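You operate a simulated robot arm through the tools that you are given. There is no shell and no other tool. Be economical: measure what you need, move in short steps, check, and stop when the job is done.

You are at the controls of a simulated two-armed robot. One attempt, no reset.

## Task
Grease the blue bearing, then put it in the small green tray.
Fine: seat it in the cradle; hold the coupler on while you pump, till grease shows; no mess; the grease tap ends shut. Where these are worked on the way, their far stop is far enough and under half their travel is too little: grease tap.

The check looks at the end state, three seconds after you hand in, the way a careful person would. Anything else that was tipped, shoved, dropped, spilled or broken makes it a failure.

## Robot
Two 7-joint arms with two-finger parallel grippers on one trunk, on a base that drives. Base frame: it is fixed to the floor where the robot stands at the start and does not move with it; the origin is under the middle of the robot, x ahead of it, y to its left, z up. Lengths are in cm, angles in degrees, forces in N, time in s.
The left shoulder is at the start at [7, 13.4, 122.6], the right one opposite. With the tool pointing down near the work surface each hand reaches from about 10 to 64 cm from the robot's upright axis, wherever it stands, measured 20 degrees to its own side. Places, roughly: coupler [40, 0, 90]; cradle [40, 10, 90]; grease pump lever [40, 30, 110]; grease tap [30, 30, 90]; inside of the small green tray [30, 10, 90]. Payload 1.57 kg a hand.
The TCP of each hand is the grasp point between the finger pads, 3 cm short of the fingertips. In the tool frame z runs along the fingers and y along their closing line. Largest opening 8 cm; finger width 1.7, thickness 1.2; the body of the gripper, 4 by 8.2 cm, starts 8 cm behind the TCP.
Orientation is that of the tool frame in the base frame, as a unit quaternion [x, y, z, w]. With the fingers straight down and closing along the base's y, the tool's x points along the base's -x, its y along +y and its z along -z.

## Interface
- The arms move only by the tool send_rows. It takes "left_increments", "right_increments" or both (then of equal length, played together; a hand with none holds still); each is a list of rows, each an object (a shift or turn left out is 0, a gripper value left out holds the last) with "linear": the shift along the tool's x, y, z in cm, a list of three; "delta_rot": the turn, a rotation vector about the tool's x, y, z in degrees, a list of three; "claw": the closure in counts, from 0 (fully open) to 255 (shut). In form: [{"linear": [x, y, z], "delta_rot": [wx, wy, wz], "claw": claw}, ...]. A call has 1 to 8 rows; each row shifts and turns the commanded pose from where the row before left it, along the tool's axes as they then stand. Each row takes 0.2 s and may step no farther than 5 cm and 8.6 degrees from the row before; otherwise, or with a gripper value out of range, the whole call is refused. A pose out of reach is approached as far as the arm can. The call stops where the force on the tool passes 40 N (or 10 N more than at its start, if that is more) or the arm is blocked; 0.2 s more then pass. The fingers move at their own pace (about 15.3 cm/s each) and stop on an object; they squeeze with about 29 N. The grip force told is the motor's: it shows also when the fingers shut on nothing. Time passes only in rows, and 0.2 s behind the last, so rows that do not move let the fingers close. The reply holds the time, the measured pose of the TCP, the force on the tool along the base axes, the opening and the grip force, in the units named above and with some noise, with the torque about the TCP (base axes, N m) and any sound that the robot's microphone picked up.
- Cameras (640 x 400 px; columns grow to the right, rows downward): "scene" is now at [13.3, 2.7, 145.01]; the picture's right is [0.32, -0.95, 0.00], its down [-0.58, -0.19, -0.79] and it looks along [0.75, 0.25, -0.62] (base axes); focal length 214 px, centre (320, 200). "left" rides on the left gripper at [7.2, 0.7, -12.2] in its tool frame; the picture's right is [-0.09, 1.00, 0.00], its down [-0.84, -0.08, -0.54] and it looks along [-0.54, -0.05, 0.84] (tool axes); focal length 238 px, centre (320, 200). "right" rides on the right gripper at [7.2, -0.7, -12.2] in its tool frame; the picture's right is [0.09, 1.00, 0.00], its down [-0.84, 0.08, -0.54] and it looks along [-0.54, 0.05, 0.84] (tool axes); focal length 238 px, centre (320, 200). There is no depth. A picture from a camera that has moved, and an enlarged one, comes with that camera's place and axes in the base frame and with its lens.
- get_image(camera): a new picture of that camera. The clock stands still meanwhile.
- lift_body(by): slides the trunk up (or, below 0, down) by that many cm; the arms and the scene camera ride with it, the base frame stays. It gives what a move gives, with no picture.
- drive_base(legs): drives the robot by 1 to 6 legs, each [ahead, left, turn to the left] in cm, cm and degrees, along the robot's own axes; the way and the turn of a leg run together, so that a leg with both is an arc; at most 150 cm and 180 degrees a leg. The arms and the cameras ride along, it lands a little off, and it stops where it bumps. It gives what a move gives.
- turn_head(pan, tilt): turns the head with the scene camera to pan (to the left, within 86 degrees either way) and tilt (down, from -29 to 69), counted from straight ahead of the robot. It gives what a move gives.
- enlarge(camera, box): a new picture of the part [left, top, right, bottom] of that camera's present view, enlarged. The clock stands still meanwhile.
- close_job(): hands the job in; it is judged then, once.

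Go step by step. Nothing tells you exact positions but the pictures and the camera data: compare them with the known pose of the tool, close in by small moves and look again before you grip or let go. The budget is 120 turns and 92 pictures, counting those below and the enlarged ones. Unless the task says otherwise, let go and move clear before handing in, and close with one line.

The tools are called after "Emit:" by a JSON object that holds its "fn" and its "kwargs". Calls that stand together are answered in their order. send_rows: Moves the arms, as the interface text tells. Its arguments: {"type":"object","properties":{"left_increments":{"type":"array"},"right_increments":{"type":"array"}},"required":[]} The other tools are called the same way: lift_body (by) slides the trunk up or down; drive_base (legs) drives the base; turn_head (pan, tilt) turns the head that bears the scene camera; get_image (camera) takes a picture; enlarge (camera, box) takes an enlarged picture of a part of a camera's view; close_job () hands the job in.

At the start:

```text
time: 0.0
left_ee_pos: [36.76, 31.97, 124.22]
left_tool_rot: [0.0, 1.0, 0.0, -0.001]
left_ft_force: [0.0, -0.8, 0.3]
left_torque: [0.01, -0.03, -0.01]
left_gripper_width: 8.02
left_gripper_force: 0.1
right_ee_pos: [38.8, 2.06, 131.22]
right_tool_rot: [0.001, 1.0, 0.0, 0.0]
right_ft_force: [-0.6, 0.3, 0.1]
right_torque: [0.01, 0.01, -0.04]
right_gripper_width: 8.01
right_gripper_force: 0.1
trunk travel left (down, up): [-80.0, 14.0]
robot x, y, heading: [-0.14, -0.01, -0.1]
head pan, tilt: [18.4, 38.0]
```

scene: 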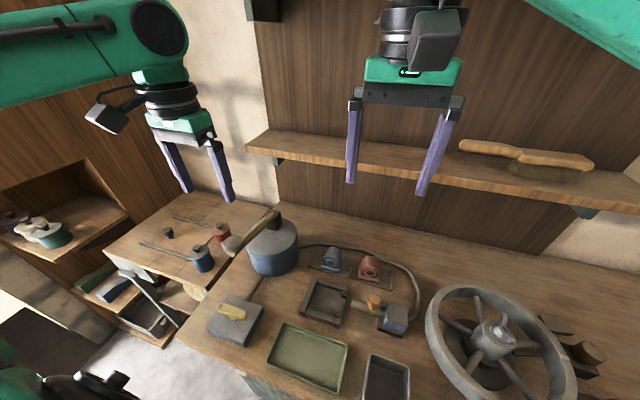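
right: 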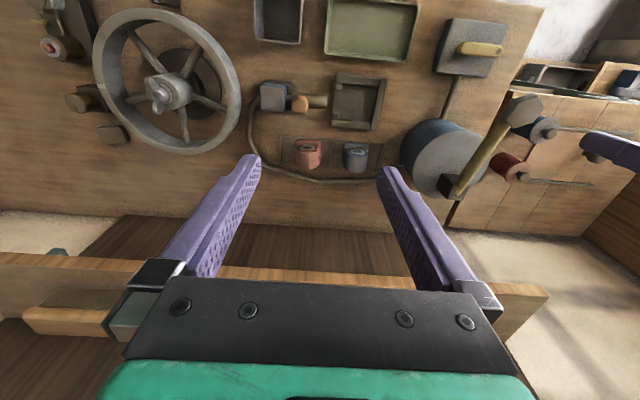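
left: 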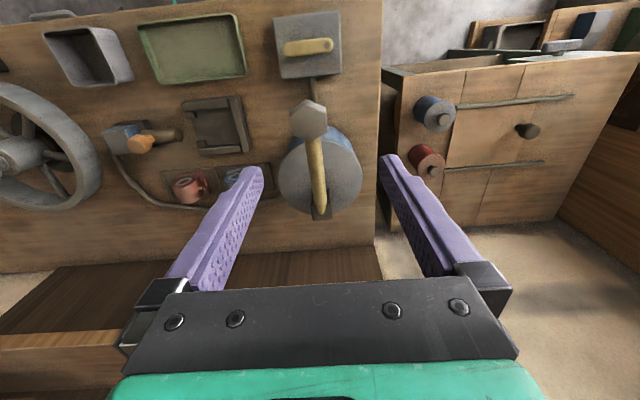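

I see the cradle, a blue and a red bearing behind it, the coupler on its hose, the pump drum with its lever, the tap box with a yellow handle and the green tray. I'll look closer before I move.

Emit:
{"fn": "enlarge", "kwargs": {"camera": "scene", "box": [280, 220, 440, 340]}}

Emit:
{"fn": "enlarge", "kwargs": {"camera": "scene", "box": [180, 190, 340, 390]}}

Emit:
{"fn": "enlarge", "kwargs": {"camera": "right", "box": [230, 60, 410, 190]}}

```text
3.33 times, centred on (360, 280) of scene
camera zoom: at [13.3, 2.7, 145.01], right [0.32, -0.95, 0.0], down [-0.58, -0.19, -0.79], along [0.75, 0.25, -0.62], focal length 715 px, centre (187, -67)
```

zoom: 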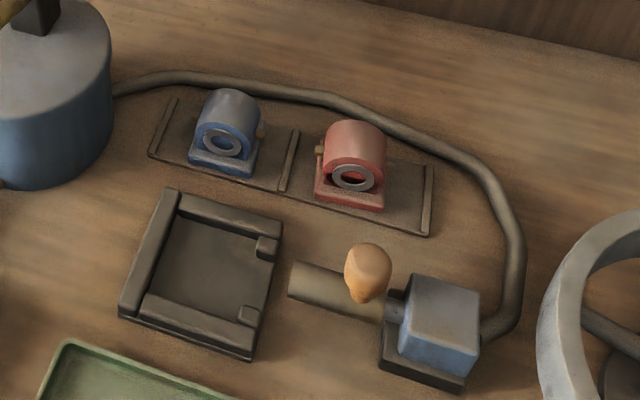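

```text
2.00 times, centred on (260, 290) of scene
camera zoom: at [13.3, 2.7, 145.01], right [0.32, -0.95, 0.0], down [-0.58, -0.19, -0.79], along [0.75, 0.25, -0.62], focal length 429 px, centre (440, 20)
```

zoom: 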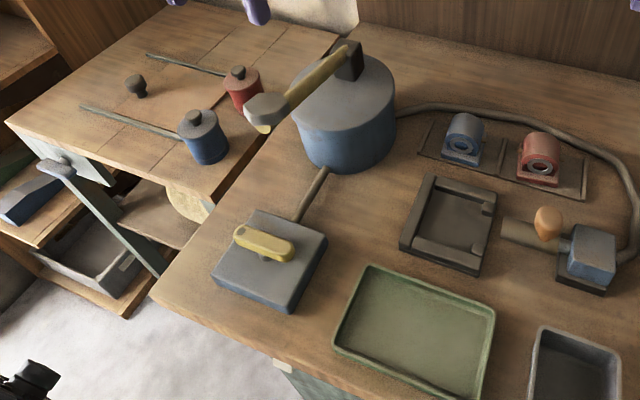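

```text
3.08 times, centred on (320, 125) of right
camera zoom: at [31.82, 1.52, 143.44], right [-0.09, 1.0, 0.0], down [0.84, 0.08, 0.54], along [0.54, 0.05, -0.84], focal length 733 px, centre (320, 431)
```

zoom: 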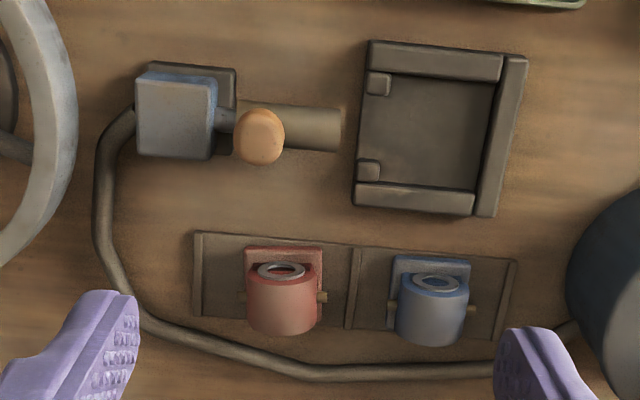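

The blue bearing is near (52, 12) and the cradle near (41, 10). I'll move the right hand over for a close look at the bearing and its nipple.

Emit:
{"fn": "send_rows", "kwargs": {"right_increments": [{"linear": [-0.7, 1.6, 3.2]}, {"linear": [-0.7, 1.6, 3.2]}, {"linear": [-0.7, 1.6, 3.2]}, {"linear": [-0.7, 1.6, 3.2]}, {"linear": [-0.7, 1.6, 3.2]}, {"linear": [-0.7, 1.6, 3.2]}]}}

Emit:
{"fn": "get_image", "kwargs": {"camera": "right"}}

```text
time: 1.4
left_ee_pos: [36.93, 32.05, 124.22]
left_tool_rot: [0.0, 1.0, -0.001, 0.0]
left_ft_force: [-0.3, 0.4, -0.2]
left_torque: [-0.02, -0.02, -0.01]
left_gripper_width: 7.99
left_gripper_force: 0.1
right_ee_pos: [43.26, 11.8, 112.05]
right_tool_rot: [-0.001, 1.0, -0.001, 0.0]
right_ft_force: [-0.5, 0.1, -0.2]
right_torque: [-0.02, -0.02, 0.03]
right_gripper_width: 7.99
right_gripper_force: 0.1
trunk travel left (down, up): [-80.0, 14.0]
robot x, y, heading: [0.29, -0.48, -0.2]
head pan, tilt: [18.4, 38.0]
```

```text
85 pictures are left
camera right: at [36.14, 11.19, 124.26], right [-0.09, 1.0, 0.0], down [0.84, 0.08, 0.54], along [0.54, 0.05, -0.84], focal length 238 px, centre (320, 200)
```

right: 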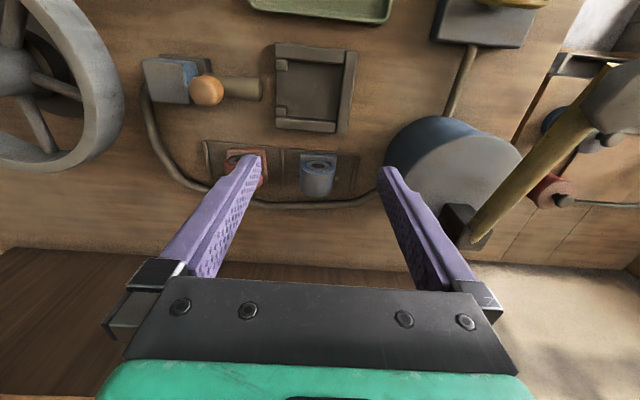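

Emit:
{"fn": "enlarge", "kwargs": {"camera": "right", "box": [195, 120, 385, 240]}}

Emit:
{"fn": "enlarge", "kwargs": {"camera": "right", "box": [130, 30, 370, 160]}}

```text
3.33 times, centred on (290, 180) of right
camera zoom: at [36.14, 11.19, 124.26], right [-0.09, 1.0, 0.0], down [0.84, 0.08, 0.54], along [0.54, 0.05, -0.84], focal length 794 px, centre (420, 267)
```

zoom: 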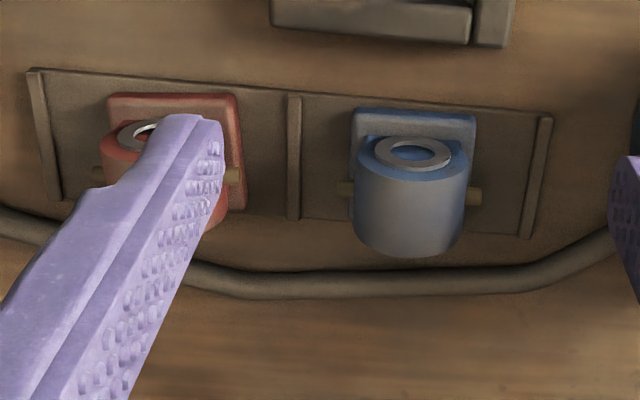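

```text
2.67 times, centred on (250, 95) of right
camera zoom: at [36.14, 11.19, 124.26], right [-0.09, 1.0, 0.0], down [0.84, 0.08, 0.54], along [0.54, 0.05, -0.84], focal length 636 px, centre (507, 480)
```

zoom: 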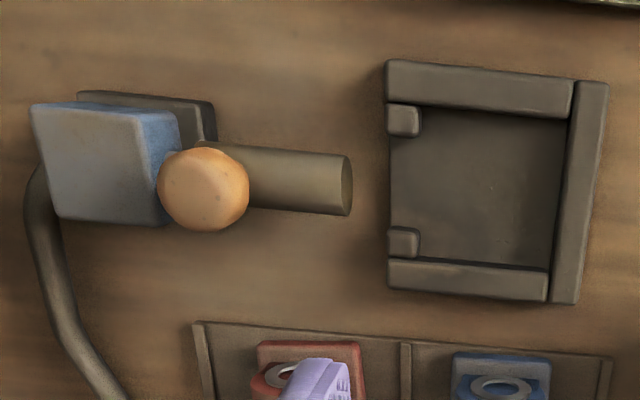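

Nipples stick out on both y sides of the bearing, so I'll grip across its front and back faces (base x). I'll turn the right hand 90° with the camera on the -y side and look at the profile.

Emit:
{"fn": "send_rows", "kwargs": {"right_increments": [{"linear": [-1, -0.8, 0], "delta_rot": [0, 0, -8.2]}, {"delta_rot": [0, 0, -8.2]}, {"delta_rot": [0, 0, -8.2]}, {"delta_rot": [0, 0, -8.2]}, {"delta_rot": [0, 0, -8.2]}, {"delta_rot": [0, 0, -8.2]}, {"delta_rot": [0, 0, -8.2]}, {"delta_rot": [0, 0, -8.2]}]}}

Emit:
{"fn": "send_rows", "kwargs": {"right_increments": [{"delta_rot": [0, 0, -8.2]}, {"delta_rot": [0, 0, -8.2]}, {"delta_rot": [0, 0, -8.0]}, {"linear": [0, 3.5, 0]}, {"linear": [0, 3.5, 0]}, {"linear": [0, 0, 4]}]}}

Emit:
{"fn": "get_image", "kwargs": {"camera": "right"}}

Emit:
{"fn": "get_image", "kwargs": {"camera": "scene"}}

```text
time: 3.2
left_ee_pos: [36.74, 31.99, 124.25]
left_tool_rot: [0.0, 1.0, -0.001, 0.0]
left_ft_force: [0.2, -0.3, 0.3]
left_torque: [0.0, 0.01, 0.01]
left_gripper_width: 8.0
left_gripper_force: 0.1
right_ee_pos: [44.11, 10.8, 112.0]
right_tool_rot: [-0.543, 0.84, 0.001, 0.0]
right_ft_force: [0.1, 0.2, 0.0]
right_torque: [0.01, -0.03, 0.01]
right_gripper_width: 7.97
right_gripper_force: 0.0
trunk travel left (down, up): [-80.0, 14.0]
robot x, y, heading: [0.1, -0.34, -0.3]
head pan, tilt: [18.4, 38.0]
```

```text
time: 4.6
left_ee_pos: [36.92, 32.03, 124.11]
left_tool_rot: [0.001, 1.0, 0.0, -0.001]
left_ft_force: [0.5, 0.0, -0.7]
left_torque: [0.0, 0.02, 0.01]
left_gripper_width: 7.98
left_gripper_force: 0.2
right_ee_pos: [37.53, 11.12, 107.67]
right_tool_rot: [0.708, -0.706, -0.001, 0.001]
right_ft_force: [0.5, 0.4, -0.3]
right_torque: [0.0, 0.0, 0.02]
right_gripper_width: 7.99
right_gripper_force: 0.0
trunk travel left (down, up): [-80.0, 14.0]
robot x, y, heading: [-0.14, 0.31, 0.1]
head pan, tilt: [18.4, 38.0]
```

```text
82 pictures are left
camera right: at [38.25, 3.95, 119.89], right [-1.0, -0.09, 0.0], down [-0.08, 0.84, 0.54], along [-0.05, 0.54, -0.84], focal length 238 px, centre (320, 200)
```

right: 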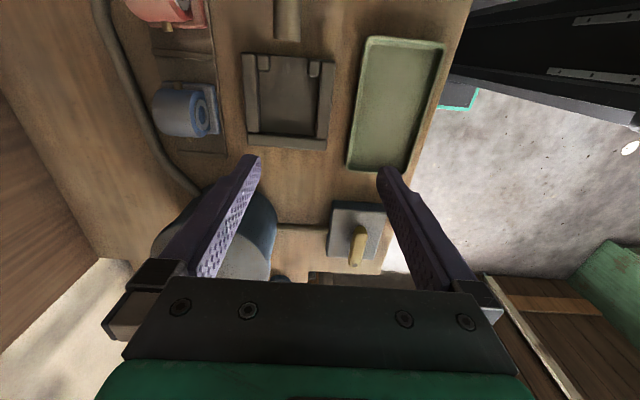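

```text
81 pictures are left
camera scene: at [13.46, 2.72, 145.0], right [0.32, -0.95, 0.0], down [-0.58, -0.19, -0.79], along [0.75, 0.25, -0.62], focal length 214 px, centre (320, 200)
```

scene: 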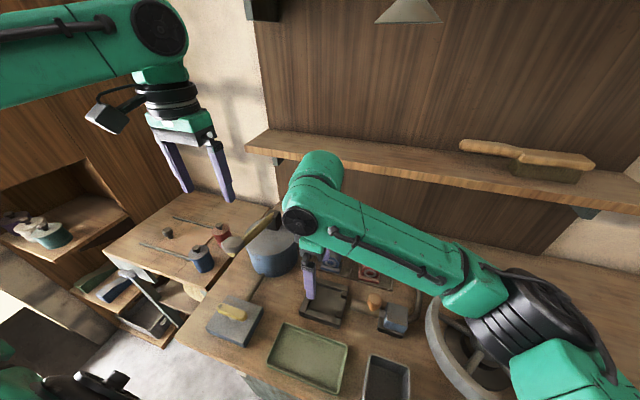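

Emit:
{"fn": "send_rows", "kwargs": {"right_increments": [{"linear": [1, -3.5, 0]}, {"linear": [1, -3.5, 0]}, {"linear": [1, -3.5, 0]}, {"linear": [0.5, -3.5, 0]}]}}

Emit:
{"fn": "get_image", "kwargs": {"camera": "right"}}

Emit:
{"fn": "get_image", "kwargs": {"camera": "scene"}}

```text
time: 5.6
left_ee_pos: [36.92, 32.12, 124.17]
left_tool_rot: [-0.001, 1.0, 0.0, 0.001]
left_ft_force: [0.3, 0.1, 0.9]
left_torque: [-0.02, -0.04, -0.01]
left_gripper_width: 8.02
left_gripper_force: 0.0
right_ee_pos: [51.39, 7.66, 107.97]
right_tool_rot: [0.707, -0.707, 0.001, 0.001]
right_ft_force: [-0.4, 0.8, -0.3]
right_torque: [0.05, 0.0, -0.01]
right_gripper_width: 8.01
right_gripper_force: 0.1
trunk travel left (down, up): [-80.0, 14.0]
robot x, y, heading: [0.2, -0.28, -0.0]
head pan, tilt: [18.4, 38.0]
```

```text
80 pictures are left
camera right: at [52.09, 0.55, 120.23], right [-1.0, -0.09, 0.0], down [-0.08, 0.84, 0.54], along [-0.05, 0.54, -0.84], focal length 238 px, centre (320, 200)
```

right: 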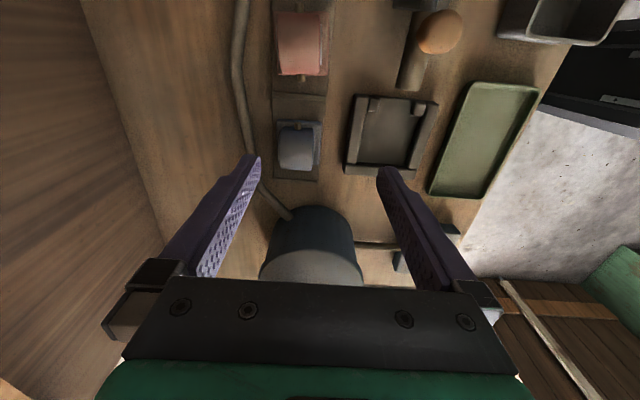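

```text
79 pictures are left
camera scene: at [13.36, 2.8, 145.0], right [0.32, -0.95, 0.0], down [-0.58, -0.2, -0.79], along [0.75, 0.25, -0.62], focal length 214 px, centre (320, 200)
```

scene: 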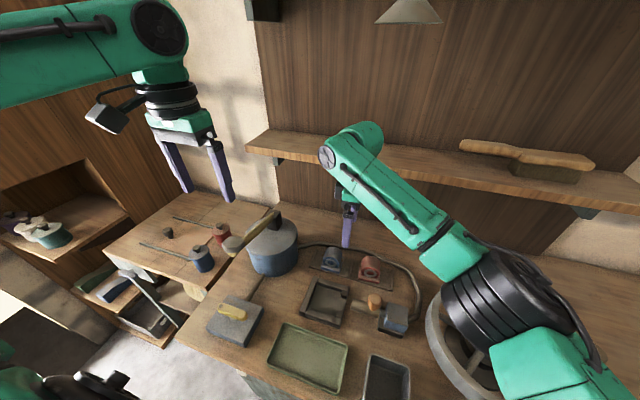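

Emit:
{"fn": "enlarge", "kwargs": {"camera": "right", "box": [250, 90, 450, 215]}}

```text
3.20 times, centred on (350, 152) of right
camera zoom: at [52.09, 0.55, 120.23], right [-1.0, -0.09, 0.0], down [-0.08, 0.84, 0.54], along [-0.05, 0.54, -0.84], focal length 763 px, centre (224, 352)
```

zoom: 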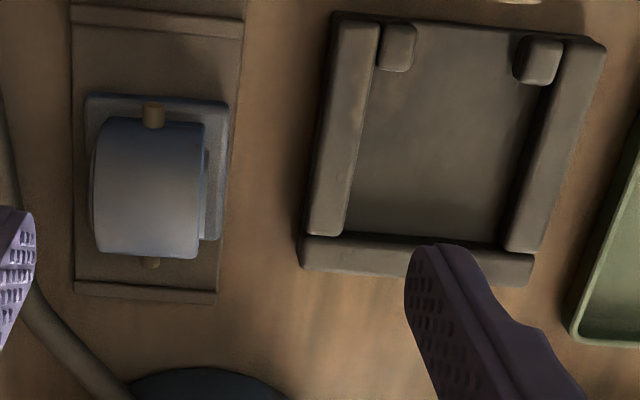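

Triangulating puts the table at about z 86 and the bearing centre at about (54.1, 12.2), its top at about z 92. The shelf edge may crowd the wrist, so I'll measure it.

Emit:
{"fn": "enlarge", "kwargs": {"camera": "scene", "box": [230, 100, 470, 250]}}

Emit:
{"fn": "enlarge", "kwargs": {"camera": "left", "box": [0, 240, 240, 390]}}

```text
2.67 times, centred on (350, 175) of scene
camera zoom: at [13.36, 2.8, 145.0], right [0.32, -0.95, 0.0], down [-0.58, -0.2, -0.79], along [0.75, 0.25, -0.62], focal length 572 px, centre (240, 267)
```

zoom: 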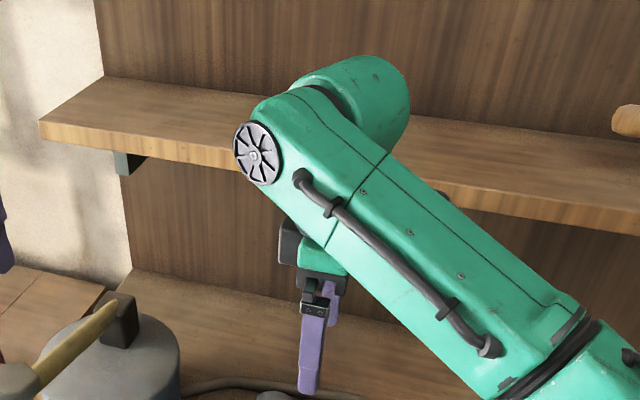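

```text
2.67 times, centred on (120, 315) of left
camera zoom: at [29.68, 32.86, 136.28], right [0.09, 1.0, 0.0], down [0.84, -0.08, 0.54], along [0.54, -0.05, -0.84], focal length 636 px, centre (853, -107)
```

zoom: 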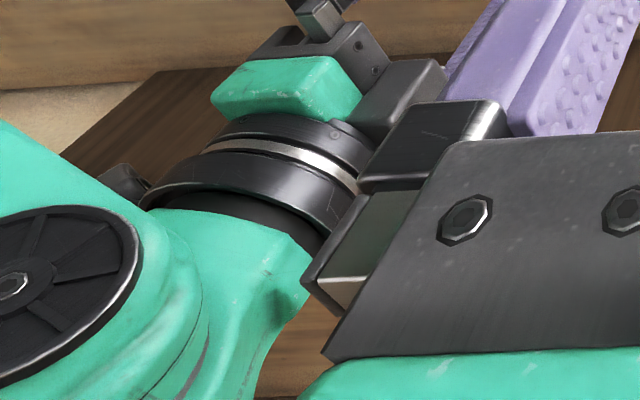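

The shelf's lower front edge is near x 60, z 118.6, so I'll come down slightly forward of the bearing and watch it. Next I go above the bearing.

Emit:
{"fn": "send_rows", "kwargs": {"right_increments": [{"linear": [-2.2, -0.9, 0]}, {"linear": [-2.3, -0.9, 0]}, {"linear": [0, 0, 3]}, {"linear": [0, 0, 3]}]}}

Emit:
{"fn": "get_image", "kwargs": {"camera": "right"}}

Emit:
{"fn": "enlarge", "kwargs": {"camera": "scene", "box": [240, 100, 480, 300]}}

```text
time: 6.6
left_ee_pos: [36.82, 32.07, 124.18]
left_tool_rot: [-0.001, 1.0, -0.001, 0.0]
left_ft_force: [0.3, 0.0, 0.7]
left_torque: [0.01, -0.01, -0.03]
left_gripper_width: 8.0
left_gripper_force: 0.2
right_ee_pos: [52.18, 9.85, 101.9]
right_tool_rot: [0.707, -0.707, 0.0, 0.0]
right_ft_force: [-0.5, -0.8, -0.3]
right_torque: [-0.02, -0.01, -0.04]
right_gripper_width: 8.0
right_gripper_force: 0.0
right hand out of reach, approached as far as the arm can: row 2
trunk travel left (down, up): [-80.0, 14.0]
robot x, y, heading: [0.19, -0.12, -0.1]
head pan, tilt: [18.4, 38.0]
```

```text
75 pictures are left
camera right: at [52.85, 2.78, 114.17], right [-1.0, -0.09, 0.0], down [-0.08, 0.84, 0.54], along [-0.05, 0.54, -0.84], focal length 238 px, centre (320, 200)
```

right: 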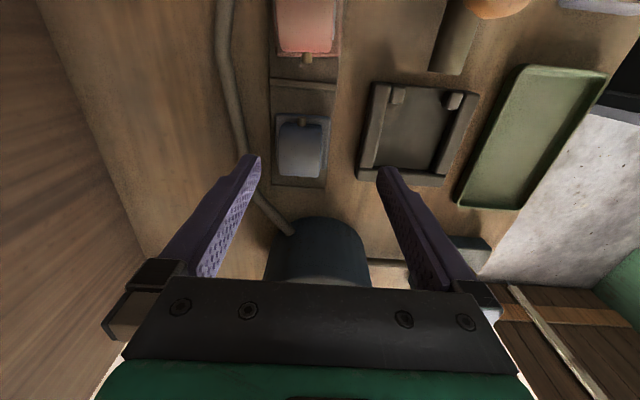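

```text
2.00 times, centred on (360, 200) of scene
camera zoom: at [13.32, 2.84, 145.01], right [0.32, -0.95, 0.0], down [-0.58, -0.2, -0.79], along [0.75, 0.25, -0.62], focal length 429 px, centre (240, 200)
```

zoom: 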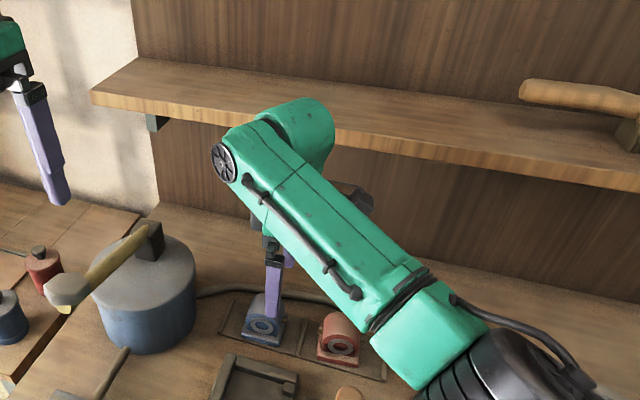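

The right arm can't reach the bearing, but the left shoulder is straight behind it. I'll move the right hand back toward the coupler side and bring the left hand over, turned 90°.

Emit:
{"fn": "send_rows", "kwargs": {"right_increments": [{"linear": [0, 0, -4.5]}, {"linear": [0, 0, -4.5]}, {"linear": [3.5, 3, 0]}, {"linear": [3.5, 3, 0]}, {"linear": [3.5, 3, 0]}, {"linear": [3.5, 3, 0]}, {"linear": [3.5, 0, 0]}, {"linear": [3.5, 0, 0]}]}}

Emit:
{"fn": "send_rows", "kwargs": {"left_increments": [{"linear": [0, -2, 0], "delta_rot": [0, 0, -8.2]}, {"linear": [0, 0, 0], "delta_rot": [0, 0, -8.2]}, {"linear": [0, 0, 0], "delta_rot": [0, 0, -8.2]}, {"delta_rot": [0, 0, -8.2]}, {"delta_rot": [0, 0, -8.2]}, {"delta_rot": [0, 0, -8.2]}, {"delta_rot": [0, 0, -8.2]}, {"delta_rot": [0, 0, -8.2]}]}}

Emit:
{"fn": "send_rows", "kwargs": {"left_increments": [{"delta_rot": [0, 0, -8.2]}, {"delta_rot": [0, 0, -8.2]}, {"delta_rot": [0, 0, -8.0]}, {"linear": [3.8, -2.7, 0]}, {"linear": [3.8, -2.7, 0]}, {"linear": [3.8, -2.7, 0]}, {"linear": [3.8, -2.7, 0]}, {"linear": [3.8, -2.7, 0]}]}}

Emit:
{"fn": "get_image", "kwargs": {"camera": "scene"}}

Emit:
{"fn": "get_image", "kwargs": {"camera": "left"}}

```text
time: 8.4
left_ee_pos: [36.71, 31.88, 124.33]
left_tool_rot: [-0.001, 1.0, 0.0, 0.0]
left_ft_force: [-0.1, -0.4, 0.1]
left_torque: [0.01, 0.0, 0.0]
left_gripper_width: 8.01
left_gripper_force: 0.1
right_ee_pos: [40.03, -11.53, 111.24]
right_tool_rot: [-0.707, 0.708, 0.0, 0.001]
right_ft_force: [0.6, -0.6, 0.0]
right_torque: [0.03, 0.04, 0.0]
right_gripper_width: 8.0
right_gripper_force: 0.1
trunk travel left (down, up): [-80.0, 14.0]
robot x, y, heading: [-0.19, -0.17, 0.3]
head pan, tilt: [18.4, 38.0]
```

```text
time: 10.2
left_ee_pos: [36.83, 30.06, 124.23]
left_tool_rot: [-0.543, 0.84, 0.0, 0.001]
left_ft_force: [0.3, 0.4, -0.2]
left_torque: [0.01, -0.03, -0.01]
left_gripper_width: 8.04
left_gripper_force: 0.0
right_ee_pos: [40.1, -11.42, 111.29]
right_tool_rot: [-0.707, 0.707, 0.0, 0.0]
right_ft_force: [-1.5, -0.5, 0.0]
right_torque: [-0.03, -0.01, 0.01]
right_gripper_width: 7.99
right_gripper_force: 0.1
trunk travel left (down, up): [-80.0, 14.0]
robot x, y, heading: [-0.1, -0.12, 0.1]
head pan, tilt: [18.4, 38.0]
```

```text
time: 12.0
left_ee_pos: [48.32, 14.31, 124.26]
left_tool_rot: [0.709, -0.705, -0.001, 0.0]
left_ft_force: [-0.6, 0.3, 0.0]
left_torque: [0.02, 0.01, -0.03]
left_gripper_width: 8.0
left_gripper_force: 0.0
left hand out of reach, approached as far as the arm can: row 8
right_ee_pos: [40.09, -11.51, 111.34]
right_tool_rot: [0.707, -0.707, 0.0, 0.0]
right_ft_force: [0.2, 0.5, -0.3]
right_torque: [0.01, -0.04, -0.02]
right_gripper_width: 8.01
right_gripper_force: 0.0
trunk travel left (down, up): [-80.0, 14.0]
robot x, y, heading: [0.07, 0.04, 0.2]
head pan, tilt: [18.4, 38.0]
```

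```text
73 pictures are left
camera scene: at [13.38, 2.7, 145.01], right [0.32, -0.95, 0.0], down [-0.58, -0.19, -0.79], along [0.75, 0.25, -0.62], focal length 214 px, centre (320, 200)
```

scene: 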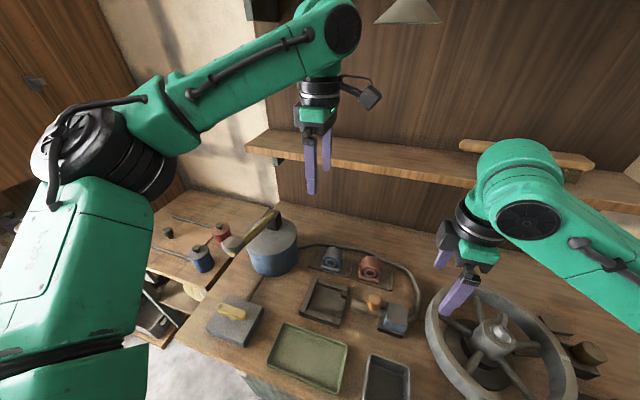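

```text
72 pictures are left
camera left: at [47.56, 7.32, 136.31], right [-1.0, 0.09, 0.0], down [0.07, 0.84, 0.54], along [0.05, 0.54, -0.84], focal length 238 px, centre (320, 200)
```

left: 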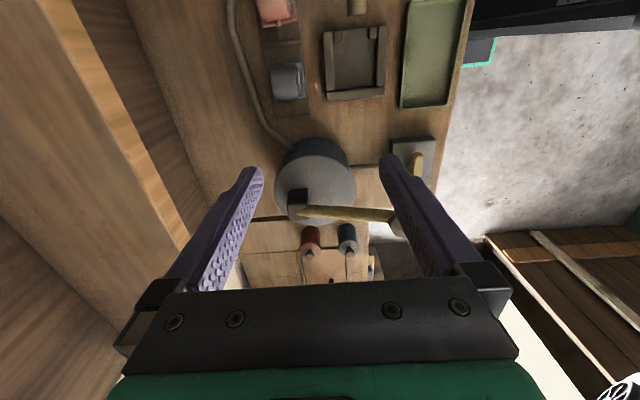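

Emit:
{"fn": "send_rows", "kwargs": {"left_increments": [{"linear": [0, 0, 4]}, {"linear": [0, 0, 4]}, {"linear": [0, 0, 4]}, {"linear": [0, -1, 4]}, {"linear": [0, -1, 4]}]}}

Emit:
{"fn": "get_image", "kwargs": {"camera": "left"}}

Emit:
{"fn": "get_image", "kwargs": {"camera": "scene"}}

```text
time: 13.2
left_ee_pos: [49.94, 14.3, 104.11]
left_tool_rot: [-0.707, 0.707, -0.001, 0.0]
left_ft_force: [0.8, 0.8, 0.0]
left_torque: [-0.01, 0.01, -0.02]
left_gripper_width: 8.01
left_gripper_force: 0.1
right_ee_pos: [40.2, -11.42, 111.22]
right_tool_rot: [-0.707, 0.707, 0.001, 0.0]
right_ft_force: [-0.4, 0.2, 0.2]
right_torque: [0.0, 0.0, 0.02]
right_gripper_width: 8.0
right_gripper_force: 0.1
trunk travel left (down, up): [-80.0, 14.0]
robot x, y, heading: [0.14, -0.1, -0.0]
head pan, tilt: [18.4, 38.0]
```

```text
71 pictures are left
camera left: at [49.44, 7.16, 116.27], right [-1.0, 0.09, 0.0], down [0.08, 0.84, 0.54], along [0.05, 0.54, -0.84], focal length 238 px, centre (320, 200)
```

left: 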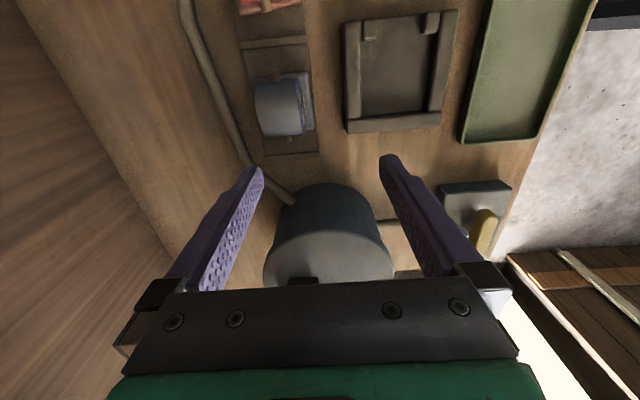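

```text
70 pictures are left
camera scene: at [13.5, 2.75, 145.0], right [0.32, -0.95, 0.0], down [-0.58, -0.2, -0.79], along [0.75, 0.25, -0.62], focal length 214 px, centre (320, 200)
```

scene: 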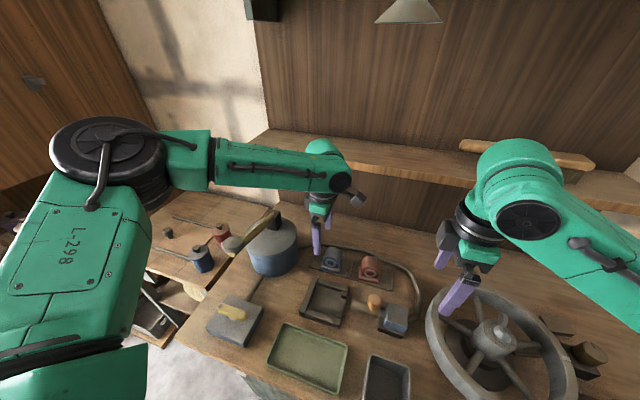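

Emit:
{"fn": "send_rows", "kwargs": {"left_increments": [{"linear": [2.1, -3.3, 0]}, {"linear": [0, 0, 3.0]}, {"linear": [0, 0, 2.5]}]}}

Emit:
{"fn": "get_image", "kwargs": {"camera": "left"}}

Emit:
{"fn": "enlarge", "kwargs": {"camera": "scene", "box": [240, 100, 440, 300]}}

```text
time: 14.0
left_ee_pos: [50.23, 14.43, 99.54]
left_tool_rot: [0.707, -0.707, 0.001, 0.0]
left_ft_force: [-0.6, 0.0, 0.2]
left_torque: [0.01, 0.04, 0.01]
left_gripper_width: 7.99
left_gripper_force: 0.1
left hand out of reach, approached as far as the arm can: row 1, 2, 3
right_ee_pos: [40.03, -11.45, 111.33]
right_tool_rot: [0.707, -0.707, 0.001, -0.001]
right_ft_force: [1.2, 0.0, -1.0]
right_torque: [-0.04, 0.03, 0.0]
right_gripper_width: 8.03
right_gripper_force: 0.1
trunk travel left (down, up): [-80.0, 14.0]
robot x, y, heading: [0.11, 0.06, -0.2]
head pan, tilt: [18.4, 38.0]
```

```text
69 pictures are left
camera left: at [49.52, 7.34, 111.46], right [-1.0, 0.09, 0.0], down [0.08, 0.84, 0.54], along [0.05, 0.54, -0.84], focal length 238 px, centre (320, 200)
```

left: 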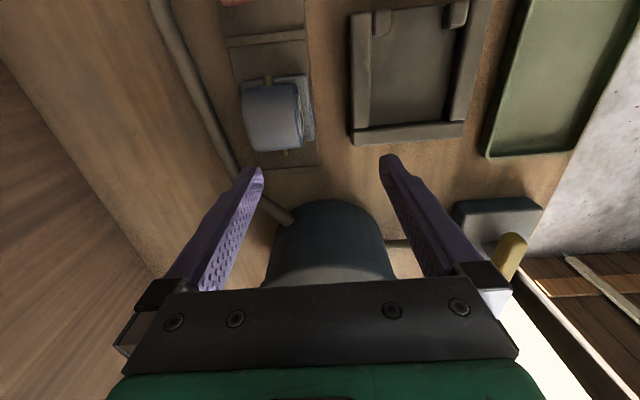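

```text
2.00 times, centred on (340, 200) of scene
camera zoom: at [13.27, 2.71, 145.02], right [0.32, -0.95, 0.0], down [-0.58, -0.19, -0.79], along [0.75, 0.25, -0.62], focal length 429 px, centre (280, 200)
```

zoom: 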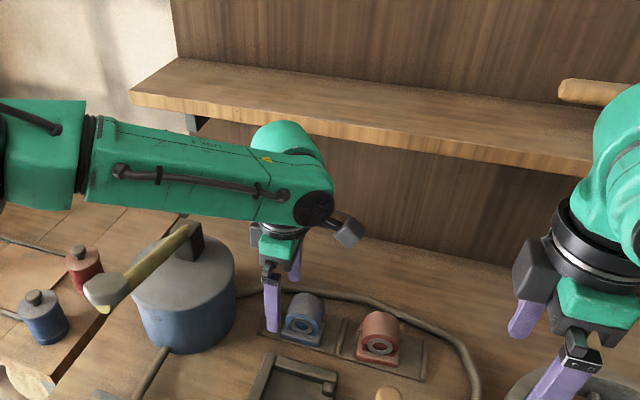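

The left arm runs out of reach at x≈50 here, so I'll pull it back a little and drive the base forward a few cm.

Emit:
{"fn": "send_rows", "kwargs": {"left_increments": [{"linear": [0, 4, -3]}, {"linear": [0, 3, 0]}]}}

Emit:
{"fn": "drive_base", "kwargs": {"legs": [[8, 0, 0]]}}

```text
time: 14.6
left_ee_pos: [42.96, 14.35, 102.5]
left_tool_rot: [0.707, -0.707, 0.001, -0.001]
left_ft_force: [0.3, 0.6, -0.7]
left_torque: [0.0, -0.01, -0.02]
left_gripper_width: 8.01
left_gripper_force: 0.0
right_ee_pos: [39.84, -11.47, 111.35]
right_tool_rot: [-0.707, 0.707, -0.001, 0.001]
right_ft_force: [-0.5, -0.6, 0.3]
right_torque: [0.0, 0.03, 0.0]
right_gripper_width: 7.99
right_gripper_force: 0.0
trunk travel left (down, up): [-80.0, 14.0]
robot x, y, heading: [-0.16, 0.28, -0.1]
head pan, tilt: [18.4, 38.0]
```

```text
time: 15.5
left_ee_pos: [45.43, 14.51, 102.47]
left_tool_rot: [0.709, -0.705, 0.0, 0.0]
left_ft_force: [-0.5, 0.8, -0.1]
left_torque: [0.03, 0.03, 0.02]
left_gripper_width: 8.01
left_gripper_force: 0.1
right_ee_pos: [42.6, -11.42, 111.28]
right_tool_rot: [0.708, -0.706, 0.0, 0.0]
right_ft_force: [0.2, -0.2, -0.9]
right_torque: [-0.01, 0.04, -0.02]
right_gripper_width: 8.0
right_gripper_force: 0.0
trunk travel left (down, up): [-80.0, 14.0]
robot x, y, heading: [2.39, 0.11, 0.1]
head pan, tilt: [18.4, 38.0]
stopped in leg 1: the robot was blocked; the commanded pose is now the measured one
```

The base bumped the bench after 2.5 cm. By symmetry with the right arm, yawing the left hand the other way (camera on the +y side) should reach, so I'll turn it 180° up high.

Emit:
{"fn": "send_rows", "kwargs": {"left_increments": [{"linear": [0, 2, -4], "delta_rot": [0, 0, 8.2]}, {"linear": [0, 2, -4], "delta_rot": [0, 0, 8.2]}, {"delta_rot": [0, 0, 8.2]}, {"delta_rot": [0, 0, 8.2]}, {"delta_rot": [0, 0, 8.2]}, {"delta_rot": [0, 0, 8.2]}, {"delta_rot": [0, 0, 8.2]}, {"delta_rot": [0, 0, 8.2]}]}}

Emit:
{"fn": "send_rows", "kwargs": {"left_increments": [{"delta_rot": [0, 0, 8.2]}, {"delta_rot": [0, 0, 8.2]}, {"delta_rot": [0, 0, 8.2]}, {"delta_rot": [0, 0, 8.2]}, {"delta_rot": [0, 0, 8.2]}, {"delta_rot": [0, 0, 8.2]}, {"delta_rot": [0, 0, 8.2]}, {"delta_rot": [0, 0, 8.2]}]}}

Emit:
{"fn": "send_rows", "kwargs": {"left_increments": [{"delta_rot": [0, 0, 8.2]}, {"delta_rot": [0, 0, 8.2]}, {"delta_rot": [0, 0, 8.2]}, {"delta_rot": [0, 0, 8.2]}, {"delta_rot": [0, 0, 8.2]}, {"delta_rot": [0, 0, 7.8]}]}}

Emit:
{"fn": "get_image", "kwargs": {"camera": "scene"}}

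```text
time: 17.3
left_ee_pos: [41.34, 14.79, 110.55]
left_tool_rot: [-0.213, 0.977, 0.0, 0.001]
left_ft_force: [-0.3, 0.4, 0.8]
left_torque: [0.02, -0.01, -0.01]
left_gripper_width: 8.03
left_gripper_force: 0.0
right_ee_pos: [42.48, -11.36, 111.37]
right_tool_rot: [0.708, -0.706, 0.0, 0.0]
right_ft_force: [-0.6, 0.2, 0.0]
right_torque: [0.0, -0.02, -0.03]
right_gripper_width: 7.99
right_gripper_force: 0.1
trunk travel left (down, up): [-80.0, 14.0]
robot x, y, heading: [2.28, 0.15, 0.3]
head pan, tilt: [18.4, 38.0]
```

```text
time: 19.1
left_ee_pos: [41.46, 14.74, 110.5]
left_tool_rot: [0.351, 0.936, 0.0, 0.001]
left_ft_force: [0.7, -0.5, 0.2]
left_torque: [-0.01, 0.0, 0.01]
left_gripper_width: 8.03
left_gripper_force: 0.1
right_ee_pos: [42.37, -11.3, 111.35]
right_tool_rot: [0.708, -0.706, -0.001, 0.0]
right_ft_force: [-0.9, 0.3, 0.5]
right_torque: [0.02, 0.03, 0.01]
right_gripper_width: 8.01
right_gripper_force: 0.1
trunk travel left (down, up): [-80.0, 14.0]
robot x, y, heading: [2.29, -0.06, 0.3]
head pan, tilt: [18.4, 38.0]
```

```text
time: 20.5
left_ee_pos: [41.39, 14.78, 110.49]
left_tool_rot: [0.707, 0.707, 0.001, 0.001]
left_ft_force: [0.4, 0.0, 0.0]
left_torque: [-0.01, -0.01, 0.01]
left_gripper_width: 8.0
left_gripper_force: 0.1
right_ee_pos: [42.53, -11.38, 111.31]
right_tool_rot: [0.709, -0.705, 0.0, 0.0]
right_ft_force: [0.2, -0.4, -0.4]
right_torque: [0.01, 0.0, 0.02]
right_gripper_width: 8.0
right_gripper_force: 0.1
trunk travel left (down, up): [-80.0, 14.0]
robot x, y, heading: [2.32, -0.08, 0.0]
head pan, tilt: [18.4, 38.0]
```

```text
67 pictures are left
camera scene: at [15.67, 2.67, 145.01], right [0.32, -0.95, 0.0], down [-0.58, -0.2, -0.79], along [0.75, 0.25, -0.62], focal length 214 px, centre (320, 200)
```

scene: 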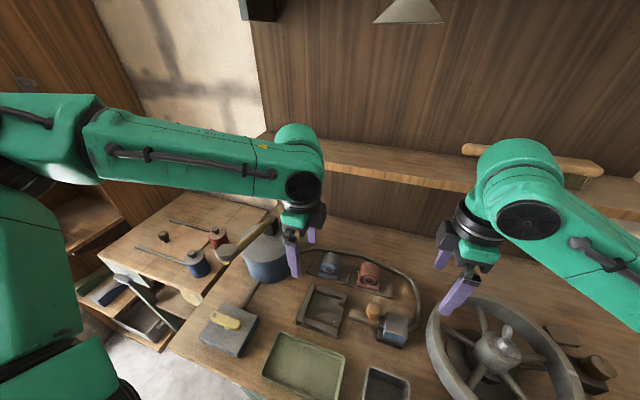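

Going low with the left arm would put its forearm over the pump lever. I'll raise the left hand and drive the base left so the right arm can fetch the bearing.

Emit:
{"fn": "send_rows", "kwargs": {"left_increments": "[{\"linear\": [0, -2, -4]}, {\"linear\": [0, -2, -4]}, {\"linear\": [0, -2, -4]}, {\"linear\": [0, -2, -3]}], \"right_increments\": [{\"linear\": [0, 0.5, -1]}, {\"linear\": [0, 0.5, -1]}, {\"linear\": [0, 0, 0]}, {\"linear\": [0, 0, 0]}]"}}

Emit:
{"fn": "drive_base", "kwargs": {"legs": [[-1, 0, 0], [0, 12, 0]]}}

Emit:
{"fn": "get_image", "kwargs": {"camera": "scene"}}

```text
refused: the rows could not be read
```

```text
time: 22.1
left_ee_pos: [40.43, 26.14, 110.6]
left_tool_rot: [0.706, 0.708, 0.001, 0.0]
left_ft_force: [0.0, 0.0, -0.3]
left_torque: [0.0, 0.03, 0.02]
left_gripper_width: 7.99
left_gripper_force: 0.1
right_ee_pos: [41.53, -0.07, 111.33]
right_tool_rot: [0.708, -0.706, -0.001, -0.001]
right_ft_force: [0.7, 0.0, -0.1]
right_torque: [0.02, -0.01, 0.01]
right_gripper_width: 8.01
right_gripper_force: 0.1
trunk travel left (down, up): [-80.0, 14.0]
robot x, y, heading: [1.43, 11.53, 0.3]
head pan, tilt: [18.4, 38.0]
```

```text
66 pictures are left
camera scene: at [14.63, 14.01, 145.02], right [0.32, -0.95, 0.0], down [-0.58, -0.2, -0.79], along [0.75, 0.25, -0.61], focal length 214 px, centre (320, 200)
```

scene: 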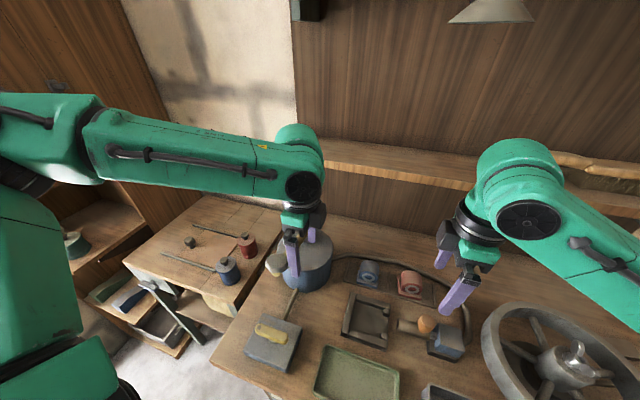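

The row call was refused but the drive went through; the left hand sits just beside the lever without contact. I'll lift it straight up, then bring the right hand above the bearing.

Emit:
{"fn": "send_rows", "kwargs": {"left_increments": [{"linear": [0, 0, -4]}, {"linear": [0, 0, -4]}, {"linear": [0, 0, -4]}, {"linear": [0, -2, -2]}]}}

Emit:
{"fn": "send_rows", "kwargs": {"right_increments": [{"linear": [-4, -3.5, 0]}, {"linear": [-4, -3.5, 0]}, {"linear": [-4.2, -3.5, 0]}, {"linear": [0, -1, 4]}, {"linear": [0, 0, 4]}, {"linear": [0, 0, 3]}]}}

Emit:
{"fn": "get_image", "kwargs": {"camera": "right"}}

Emit:
{"fn": "get_image", "kwargs": {"camera": "scene"}}

```text
time: 23.1
left_ee_pos: [38.27, 26.36, 124.58]
left_tool_rot: [0.706, 0.708, 0.0, 0.0]
left_ft_force: [-0.7, -1.2, -0.4]
left_torque: [0.0, -0.04, -0.02]
left_gripper_width: 7.99
left_gripper_force: 0.0
right_ee_pos: [41.44, 0.25, 111.34]
right_tool_rot: [0.708, -0.706, 0.001, -0.001]
right_ft_force: [-0.5, -0.1, -0.1]
right_torque: [0.02, -0.05, 0.01]
right_gripper_width: 8.02
right_gripper_force: 0.1
trunk travel left (down, up): [-80.0, 14.0]
robot x, y, heading: [1.65, 11.45, 0.1]
head pan, tilt: [18.4, 38.0]
```

```text
refused: row 1 steps farther than a row can; nothing moved
```

```text
65 pictures are left
camera right: at [42.12, -6.91, 123.58], right [-1.0, -0.1, 0.0], down [-0.08, 0.84, 0.54], along [-0.05, 0.54, -0.84], focal length 238 px, centre (320, 200)
```

right: 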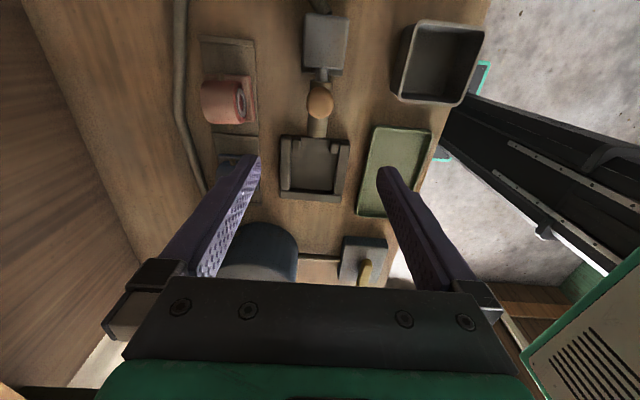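

```text
64 pictures are left
camera scene: at [14.46, 14.25, 145.03], right [0.32, -0.95, 0.0], down [-0.58, -0.2, -0.79], along [0.75, 0.25, -0.61], focal length 214 px, centre (320, 200)
```

scene: 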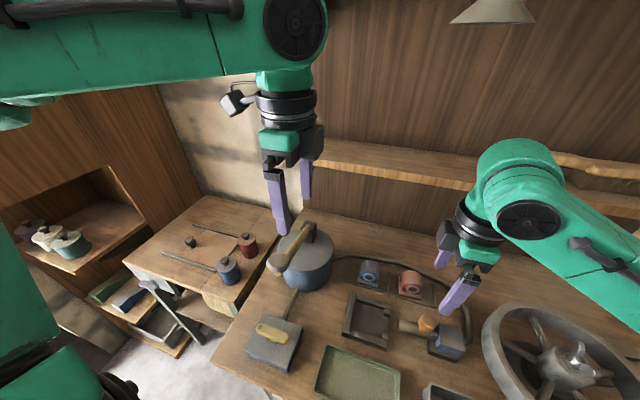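

Emit:
{"fn": "send_rows", "kwargs": {"right_increments": [{"linear": [-3, -3, 0]}, {"linear": [-3, -3, 0]}, {"linear": [-3, -3, 0]}, {"linear": [-3, -2.8, 0]}, {"linear": [0, 0, 4]}, {"linear": [0, 0, 4]}, {"linear": [0, 0, 3]}]}}

Emit:
{"fn": "get_image", "kwargs": {"camera": "right"}}

Emit:
{"fn": "enlarge", "kwargs": {"camera": "scene", "box": [260, 120, 500, 320]}}

```text
time: 24.7
left_ee_pos: [38.51, 26.53, 124.52]
left_tool_rot: [0.706, 0.708, -0.001, 0.001]
left_ft_force: [0.4, -0.3, -0.5]
left_torque: [0.0, -0.02, -0.01]
left_gripper_width: 8.0
left_gripper_force: 0.0
right_ee_pos: [53.43, 12.47, 100.05]
right_tool_rot: [0.709, -0.705, 0.001, -0.001]
right_ft_force: [0.4, 0.1, -0.4]
right_torque: [0.0, -0.01, 0.0]
right_gripper_width: 8.02
right_gripper_force: 0.1
trunk travel left (down, up): [-80.0, 14.0]
robot x, y, heading: [1.16, 11.58, 0.2]
head pan, tilt: [18.4, 38.0]
```

```text
63 pictures are left
camera right: at [54.17, 5.39, 112.33], right [-1.0, -0.1, 0.0], down [-0.08, 0.84, 0.54], along [-0.05, 0.54, -0.84], focal length 238 px, centre (320, 200)
```

right: 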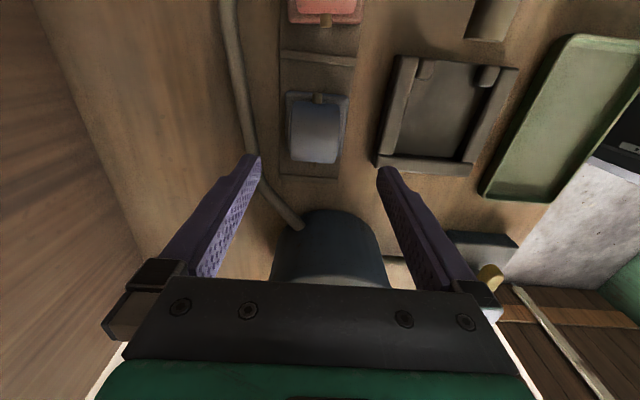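

```text
2.00 times, centred on (380, 220) of scene
camera zoom: at [14.7, 14.4, 145.01], right [0.32, -0.95, 0.0], down [-0.58, -0.2, -0.79], along [0.75, 0.25, -0.62], focal length 429 px, centre (200, 160)
```

zoom: 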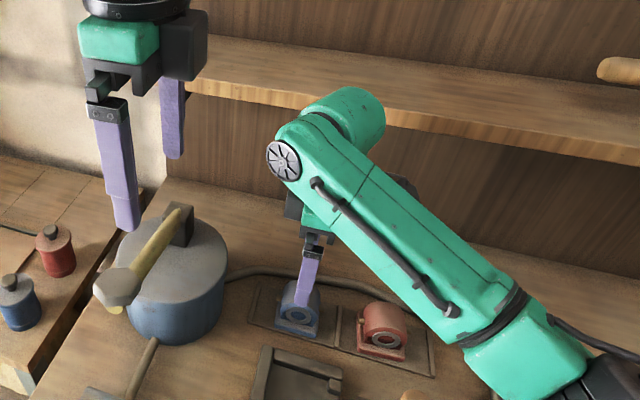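

The bearing is confirmed at (54.0, 12.3) and the wrist is clear of the shelf at this level. I'll go down.

Emit:
{"fn": "send_rows", "kwargs": {"right_increments": [{"linear": [0.1, -0.2, 3]}, {"linear": [0, 0, 2.5]}, {"linear": [0, -0.2, 1.5]}]}}

Emit:
{"fn": "get_image", "kwargs": {"camera": "right"}}

Emit:
{"fn": "enlarge", "kwargs": {"camera": "scene", "box": [320, 200, 460, 310]}}

```text
time: 25.5
left_ee_pos: [38.42, 26.35, 124.42]
left_tool_rot: [0.706, 0.709, 0.0, 0.001]
left_ft_force: [0.0, -1.0, 0.0]
left_torque: [0.0, 0.0, 0.0]
left_gripper_width: 8.01
left_gripper_force: 0.1
right_ee_pos: [53.57, 12.07, 93.29]
right_tool_rot: [0.709, -0.706, 0.0, 0.0]
right_ft_force: [0.7, 0.7, 0.6]
right_torque: [-0.02, 0.02, -0.04]
right_gripper_width: 7.99
right_gripper_force: 0.1
trunk travel left (down, up): [-80.0, 14.0]
robot x, y, heading: [1.34, 11.62, 0.0]
head pan, tilt: [18.4, 38.0]
```

```text
61 pictures are left
camera right: at [54.47, 4.98, 105.5], right [-1.0, -0.1, 0.0], down [-0.08, 0.84, 0.54], along [-0.05, 0.54, -0.84], focal length 238 px, centre (320, 200)
```

right: 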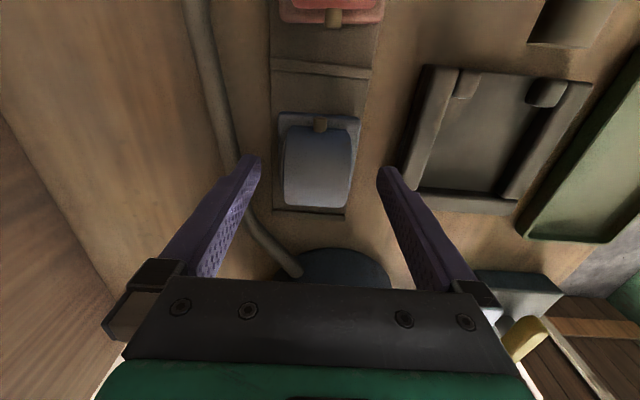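

```text
3.64 times, centred on (390, 255) of scene
camera zoom: at [14.65, 14.27, 145.02], right [0.32, -0.95, 0.0], down [-0.58, -0.2, -0.79], along [0.75, 0.25, -0.62], focal length 780 px, centre (66, 0)
```

zoom: 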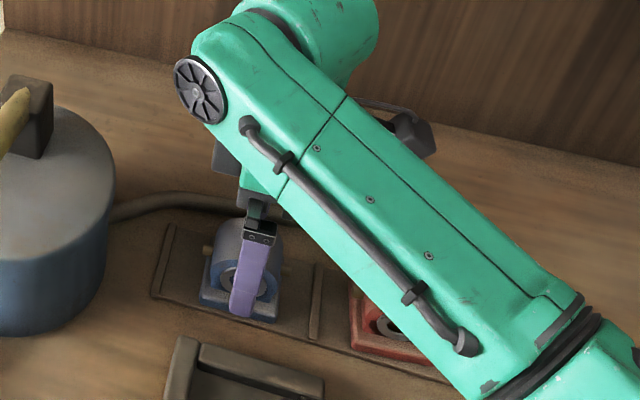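

Emit:
{"fn": "send_rows", "kwargs": {"right_increments": [{"linear": [0, -0.2, 1.5]}, {"linear": [0, -0.2, 0.5]}, {"claw": 200}, {"claw": 255}, {"claw": 255}, {"claw": 255}]}}

Emit:
{"fn": "get_image", "kwargs": {"camera": "right"}}

```text
time: 26.9
left_ee_pos: [38.43, 26.43, 124.46]
left_tool_rot: [0.706, 0.708, 0.001, 0.001]
left_ft_force: [0.1, 0.4, 0.0]
left_torque: [0.01, 0.03, 0.01]
left_gripper_width: 8.0
left_gripper_force: 0.0
right_ee_pos: [54.15, 12.13, 91.29]
right_tool_rot: [0.708, -0.706, 0.0, -0.001]
right_ft_force: [-0.2, 2.9, -0.7]
right_torque: [0.09, -0.08, 0.06]
right_gripper_width: 4.16
right_gripper_force: 28.8
trunk travel left (down, up): [-80.0, 14.0]
robot x, y, heading: [1.28, 11.62, -0.0]
head pan, tilt: [18.4, 38.0]
```

```text
59 pictures are left
camera right: at [54.84, 5.08, 103.51], right [-1.0, -0.1, 0.0], down [-0.08, 0.84, 0.54], along [-0.05, 0.54, -0.84], focal length 238 px, centre (320, 200)
```

right: 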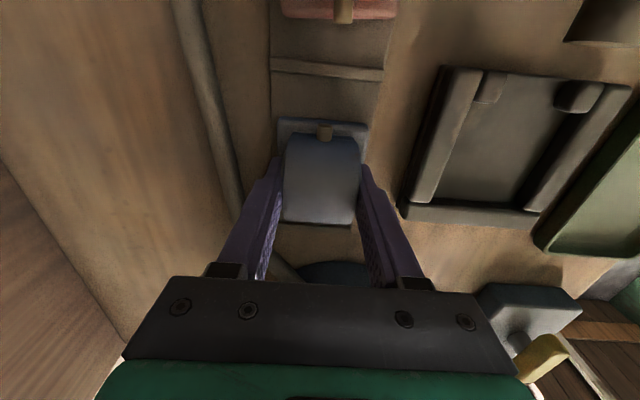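

Gripped at 4.16 cm. I'll lift, pull back toward the robot, and carry it above the cradle.

Emit:
{"fn": "send_rows", "kwargs": {"right_increments": [{"linear": [0, 0, -1], "claw": 255}, {"linear": [0, 0.5, -1]}, {"linear": [0, 3, -1]}, {"linear": [0, 3, -2]}, {"linear": [0.5, 3, -2]}, {"linear": [0.5, 2, 0]}, {"linear": [0.5, 1.5, 0]}]}}

Emit:
{"fn": "get_image", "kwargs": {"camera": "right"}}

Emit:
{"fn": "enlarge", "kwargs": {"camera": "scene", "box": [300, 200, 480, 360]}}

```text
time: 28.5
left_ee_pos: [38.44, 26.45, 124.32]
left_tool_rot: [0.706, 0.708, 0.001, 0.001]
left_ft_force: [0.3, 0.4, -0.3]
left_torque: [-0.01, 0.02, 0.02]
left_gripper_width: 8.0
left_gripper_force: 0.1
right_ee_pos: [41.04, 10.58, 98.21]
right_tool_rot: [0.708, -0.706, 0.0, 0.0]
right_ft_force: [-0.7, 1.0, -3.7]
right_torque: [-0.01, 0.0, -0.03]
right_gripper_width: 4.2
right_gripper_force: 29.2
trunk travel left (down, up): [-80.0, 14.0]
robot x, y, heading: [1.59, 11.65, 0.0]
head pan, tilt: [18.4, 38.0]
```

```text
58 pictures are left
camera right: at [41.89, 3.49, 110.48], right [-1.0, -0.1, 0.0], down [-0.08, 0.84, 0.54], along [-0.05, 0.54, -0.84], focal length 238 px, centre (320, 200)
```

right: 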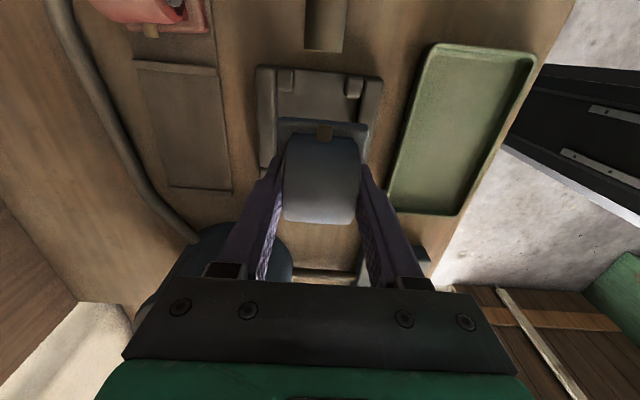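

```text
2.50 times, centred on (390, 280) of scene
camera zoom: at [14.65, 14.28, 145.01], right [0.32, -0.95, 0.0], down [-0.58, -0.2, -0.79], along [0.75, 0.25, -0.62], focal length 536 px, centre (145, 0)
```

zoom: 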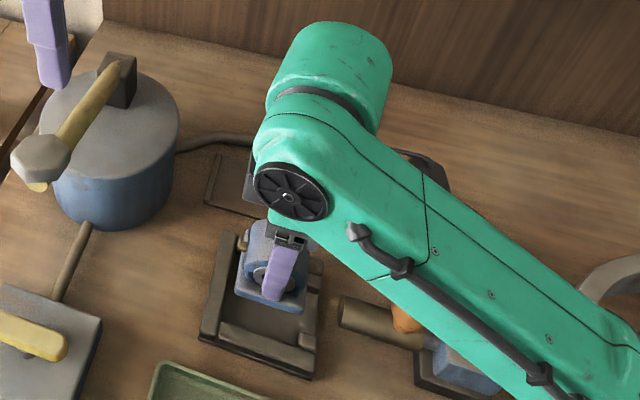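

Cradle interior centre works out to about (41.7, 10.65) and the bearing is level in the hand. I'll line up and go down until it touches.

Emit:
{"fn": "send_rows", "kwargs": {"right_increments": [{"linear": [0, -0.65, 0]}, {"linear": [0, 0, 3]}, {"linear": [0, 0, 2]}]}}

Emit:
{"fn": "get_image", "kwargs": {"camera": "right"}}

Emit:
{"fn": "enlarge", "kwargs": {"camera": "scene", "box": [330, 240, 450, 360]}}

```text
time: 29.3
left_ee_pos: [38.52, 26.43, 124.41]
left_tool_rot: [0.706, 0.708, 0.0, 0.0]
left_ft_force: [0.4, 0.3, -0.9]
left_torque: [0.02, -0.03, -0.01]
left_gripper_width: 8.01
left_gripper_force: 0.0
right_ee_pos: [41.86, 10.66, 93.14]
right_tool_rot: [0.708, -0.706, 0.0, 0.001]
right_ft_force: [0.7, 0.1, -3.8]
right_torque: [0.0, 0.05, -0.01]
right_gripper_width: 4.18
right_gripper_force: 29.3
trunk travel left (down, up): [-80.0, 14.0]
robot x, y, heading: [1.2, 11.55, 0.2]
head pan, tilt: [18.4, 38.0]
```

```text
56 pictures are left
camera right: at [42.64, 3.59, 105.39], right [-1.0, -0.1, 0.0], down [-0.08, 0.84, 0.54], along [-0.05, 0.54, -0.84], focal length 238 px, centre (320, 200)
```

right: 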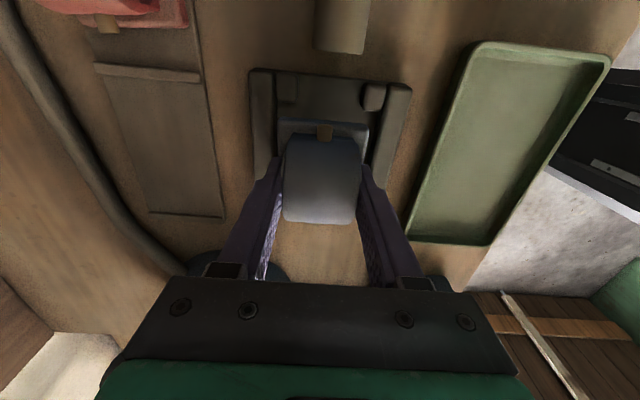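

```text
3.33 times, centred on (390, 300) of scene
camera zoom: at [14.72, 14.26, 145.01], right [0.32, -0.95, 0.0], down [-0.58, -0.2, -0.79], along [0.75, 0.25, -0.62], focal length 715 px, centre (87, -133)
```

zoom: 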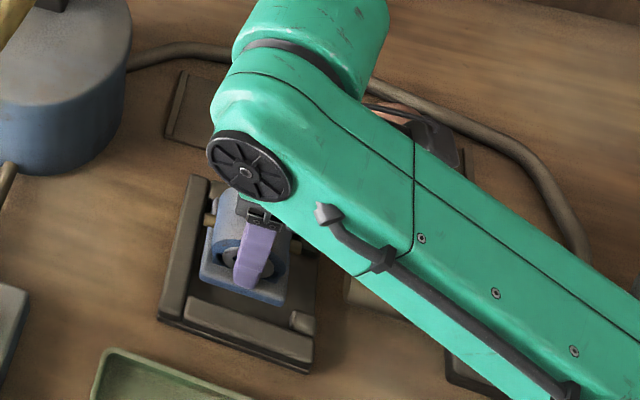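

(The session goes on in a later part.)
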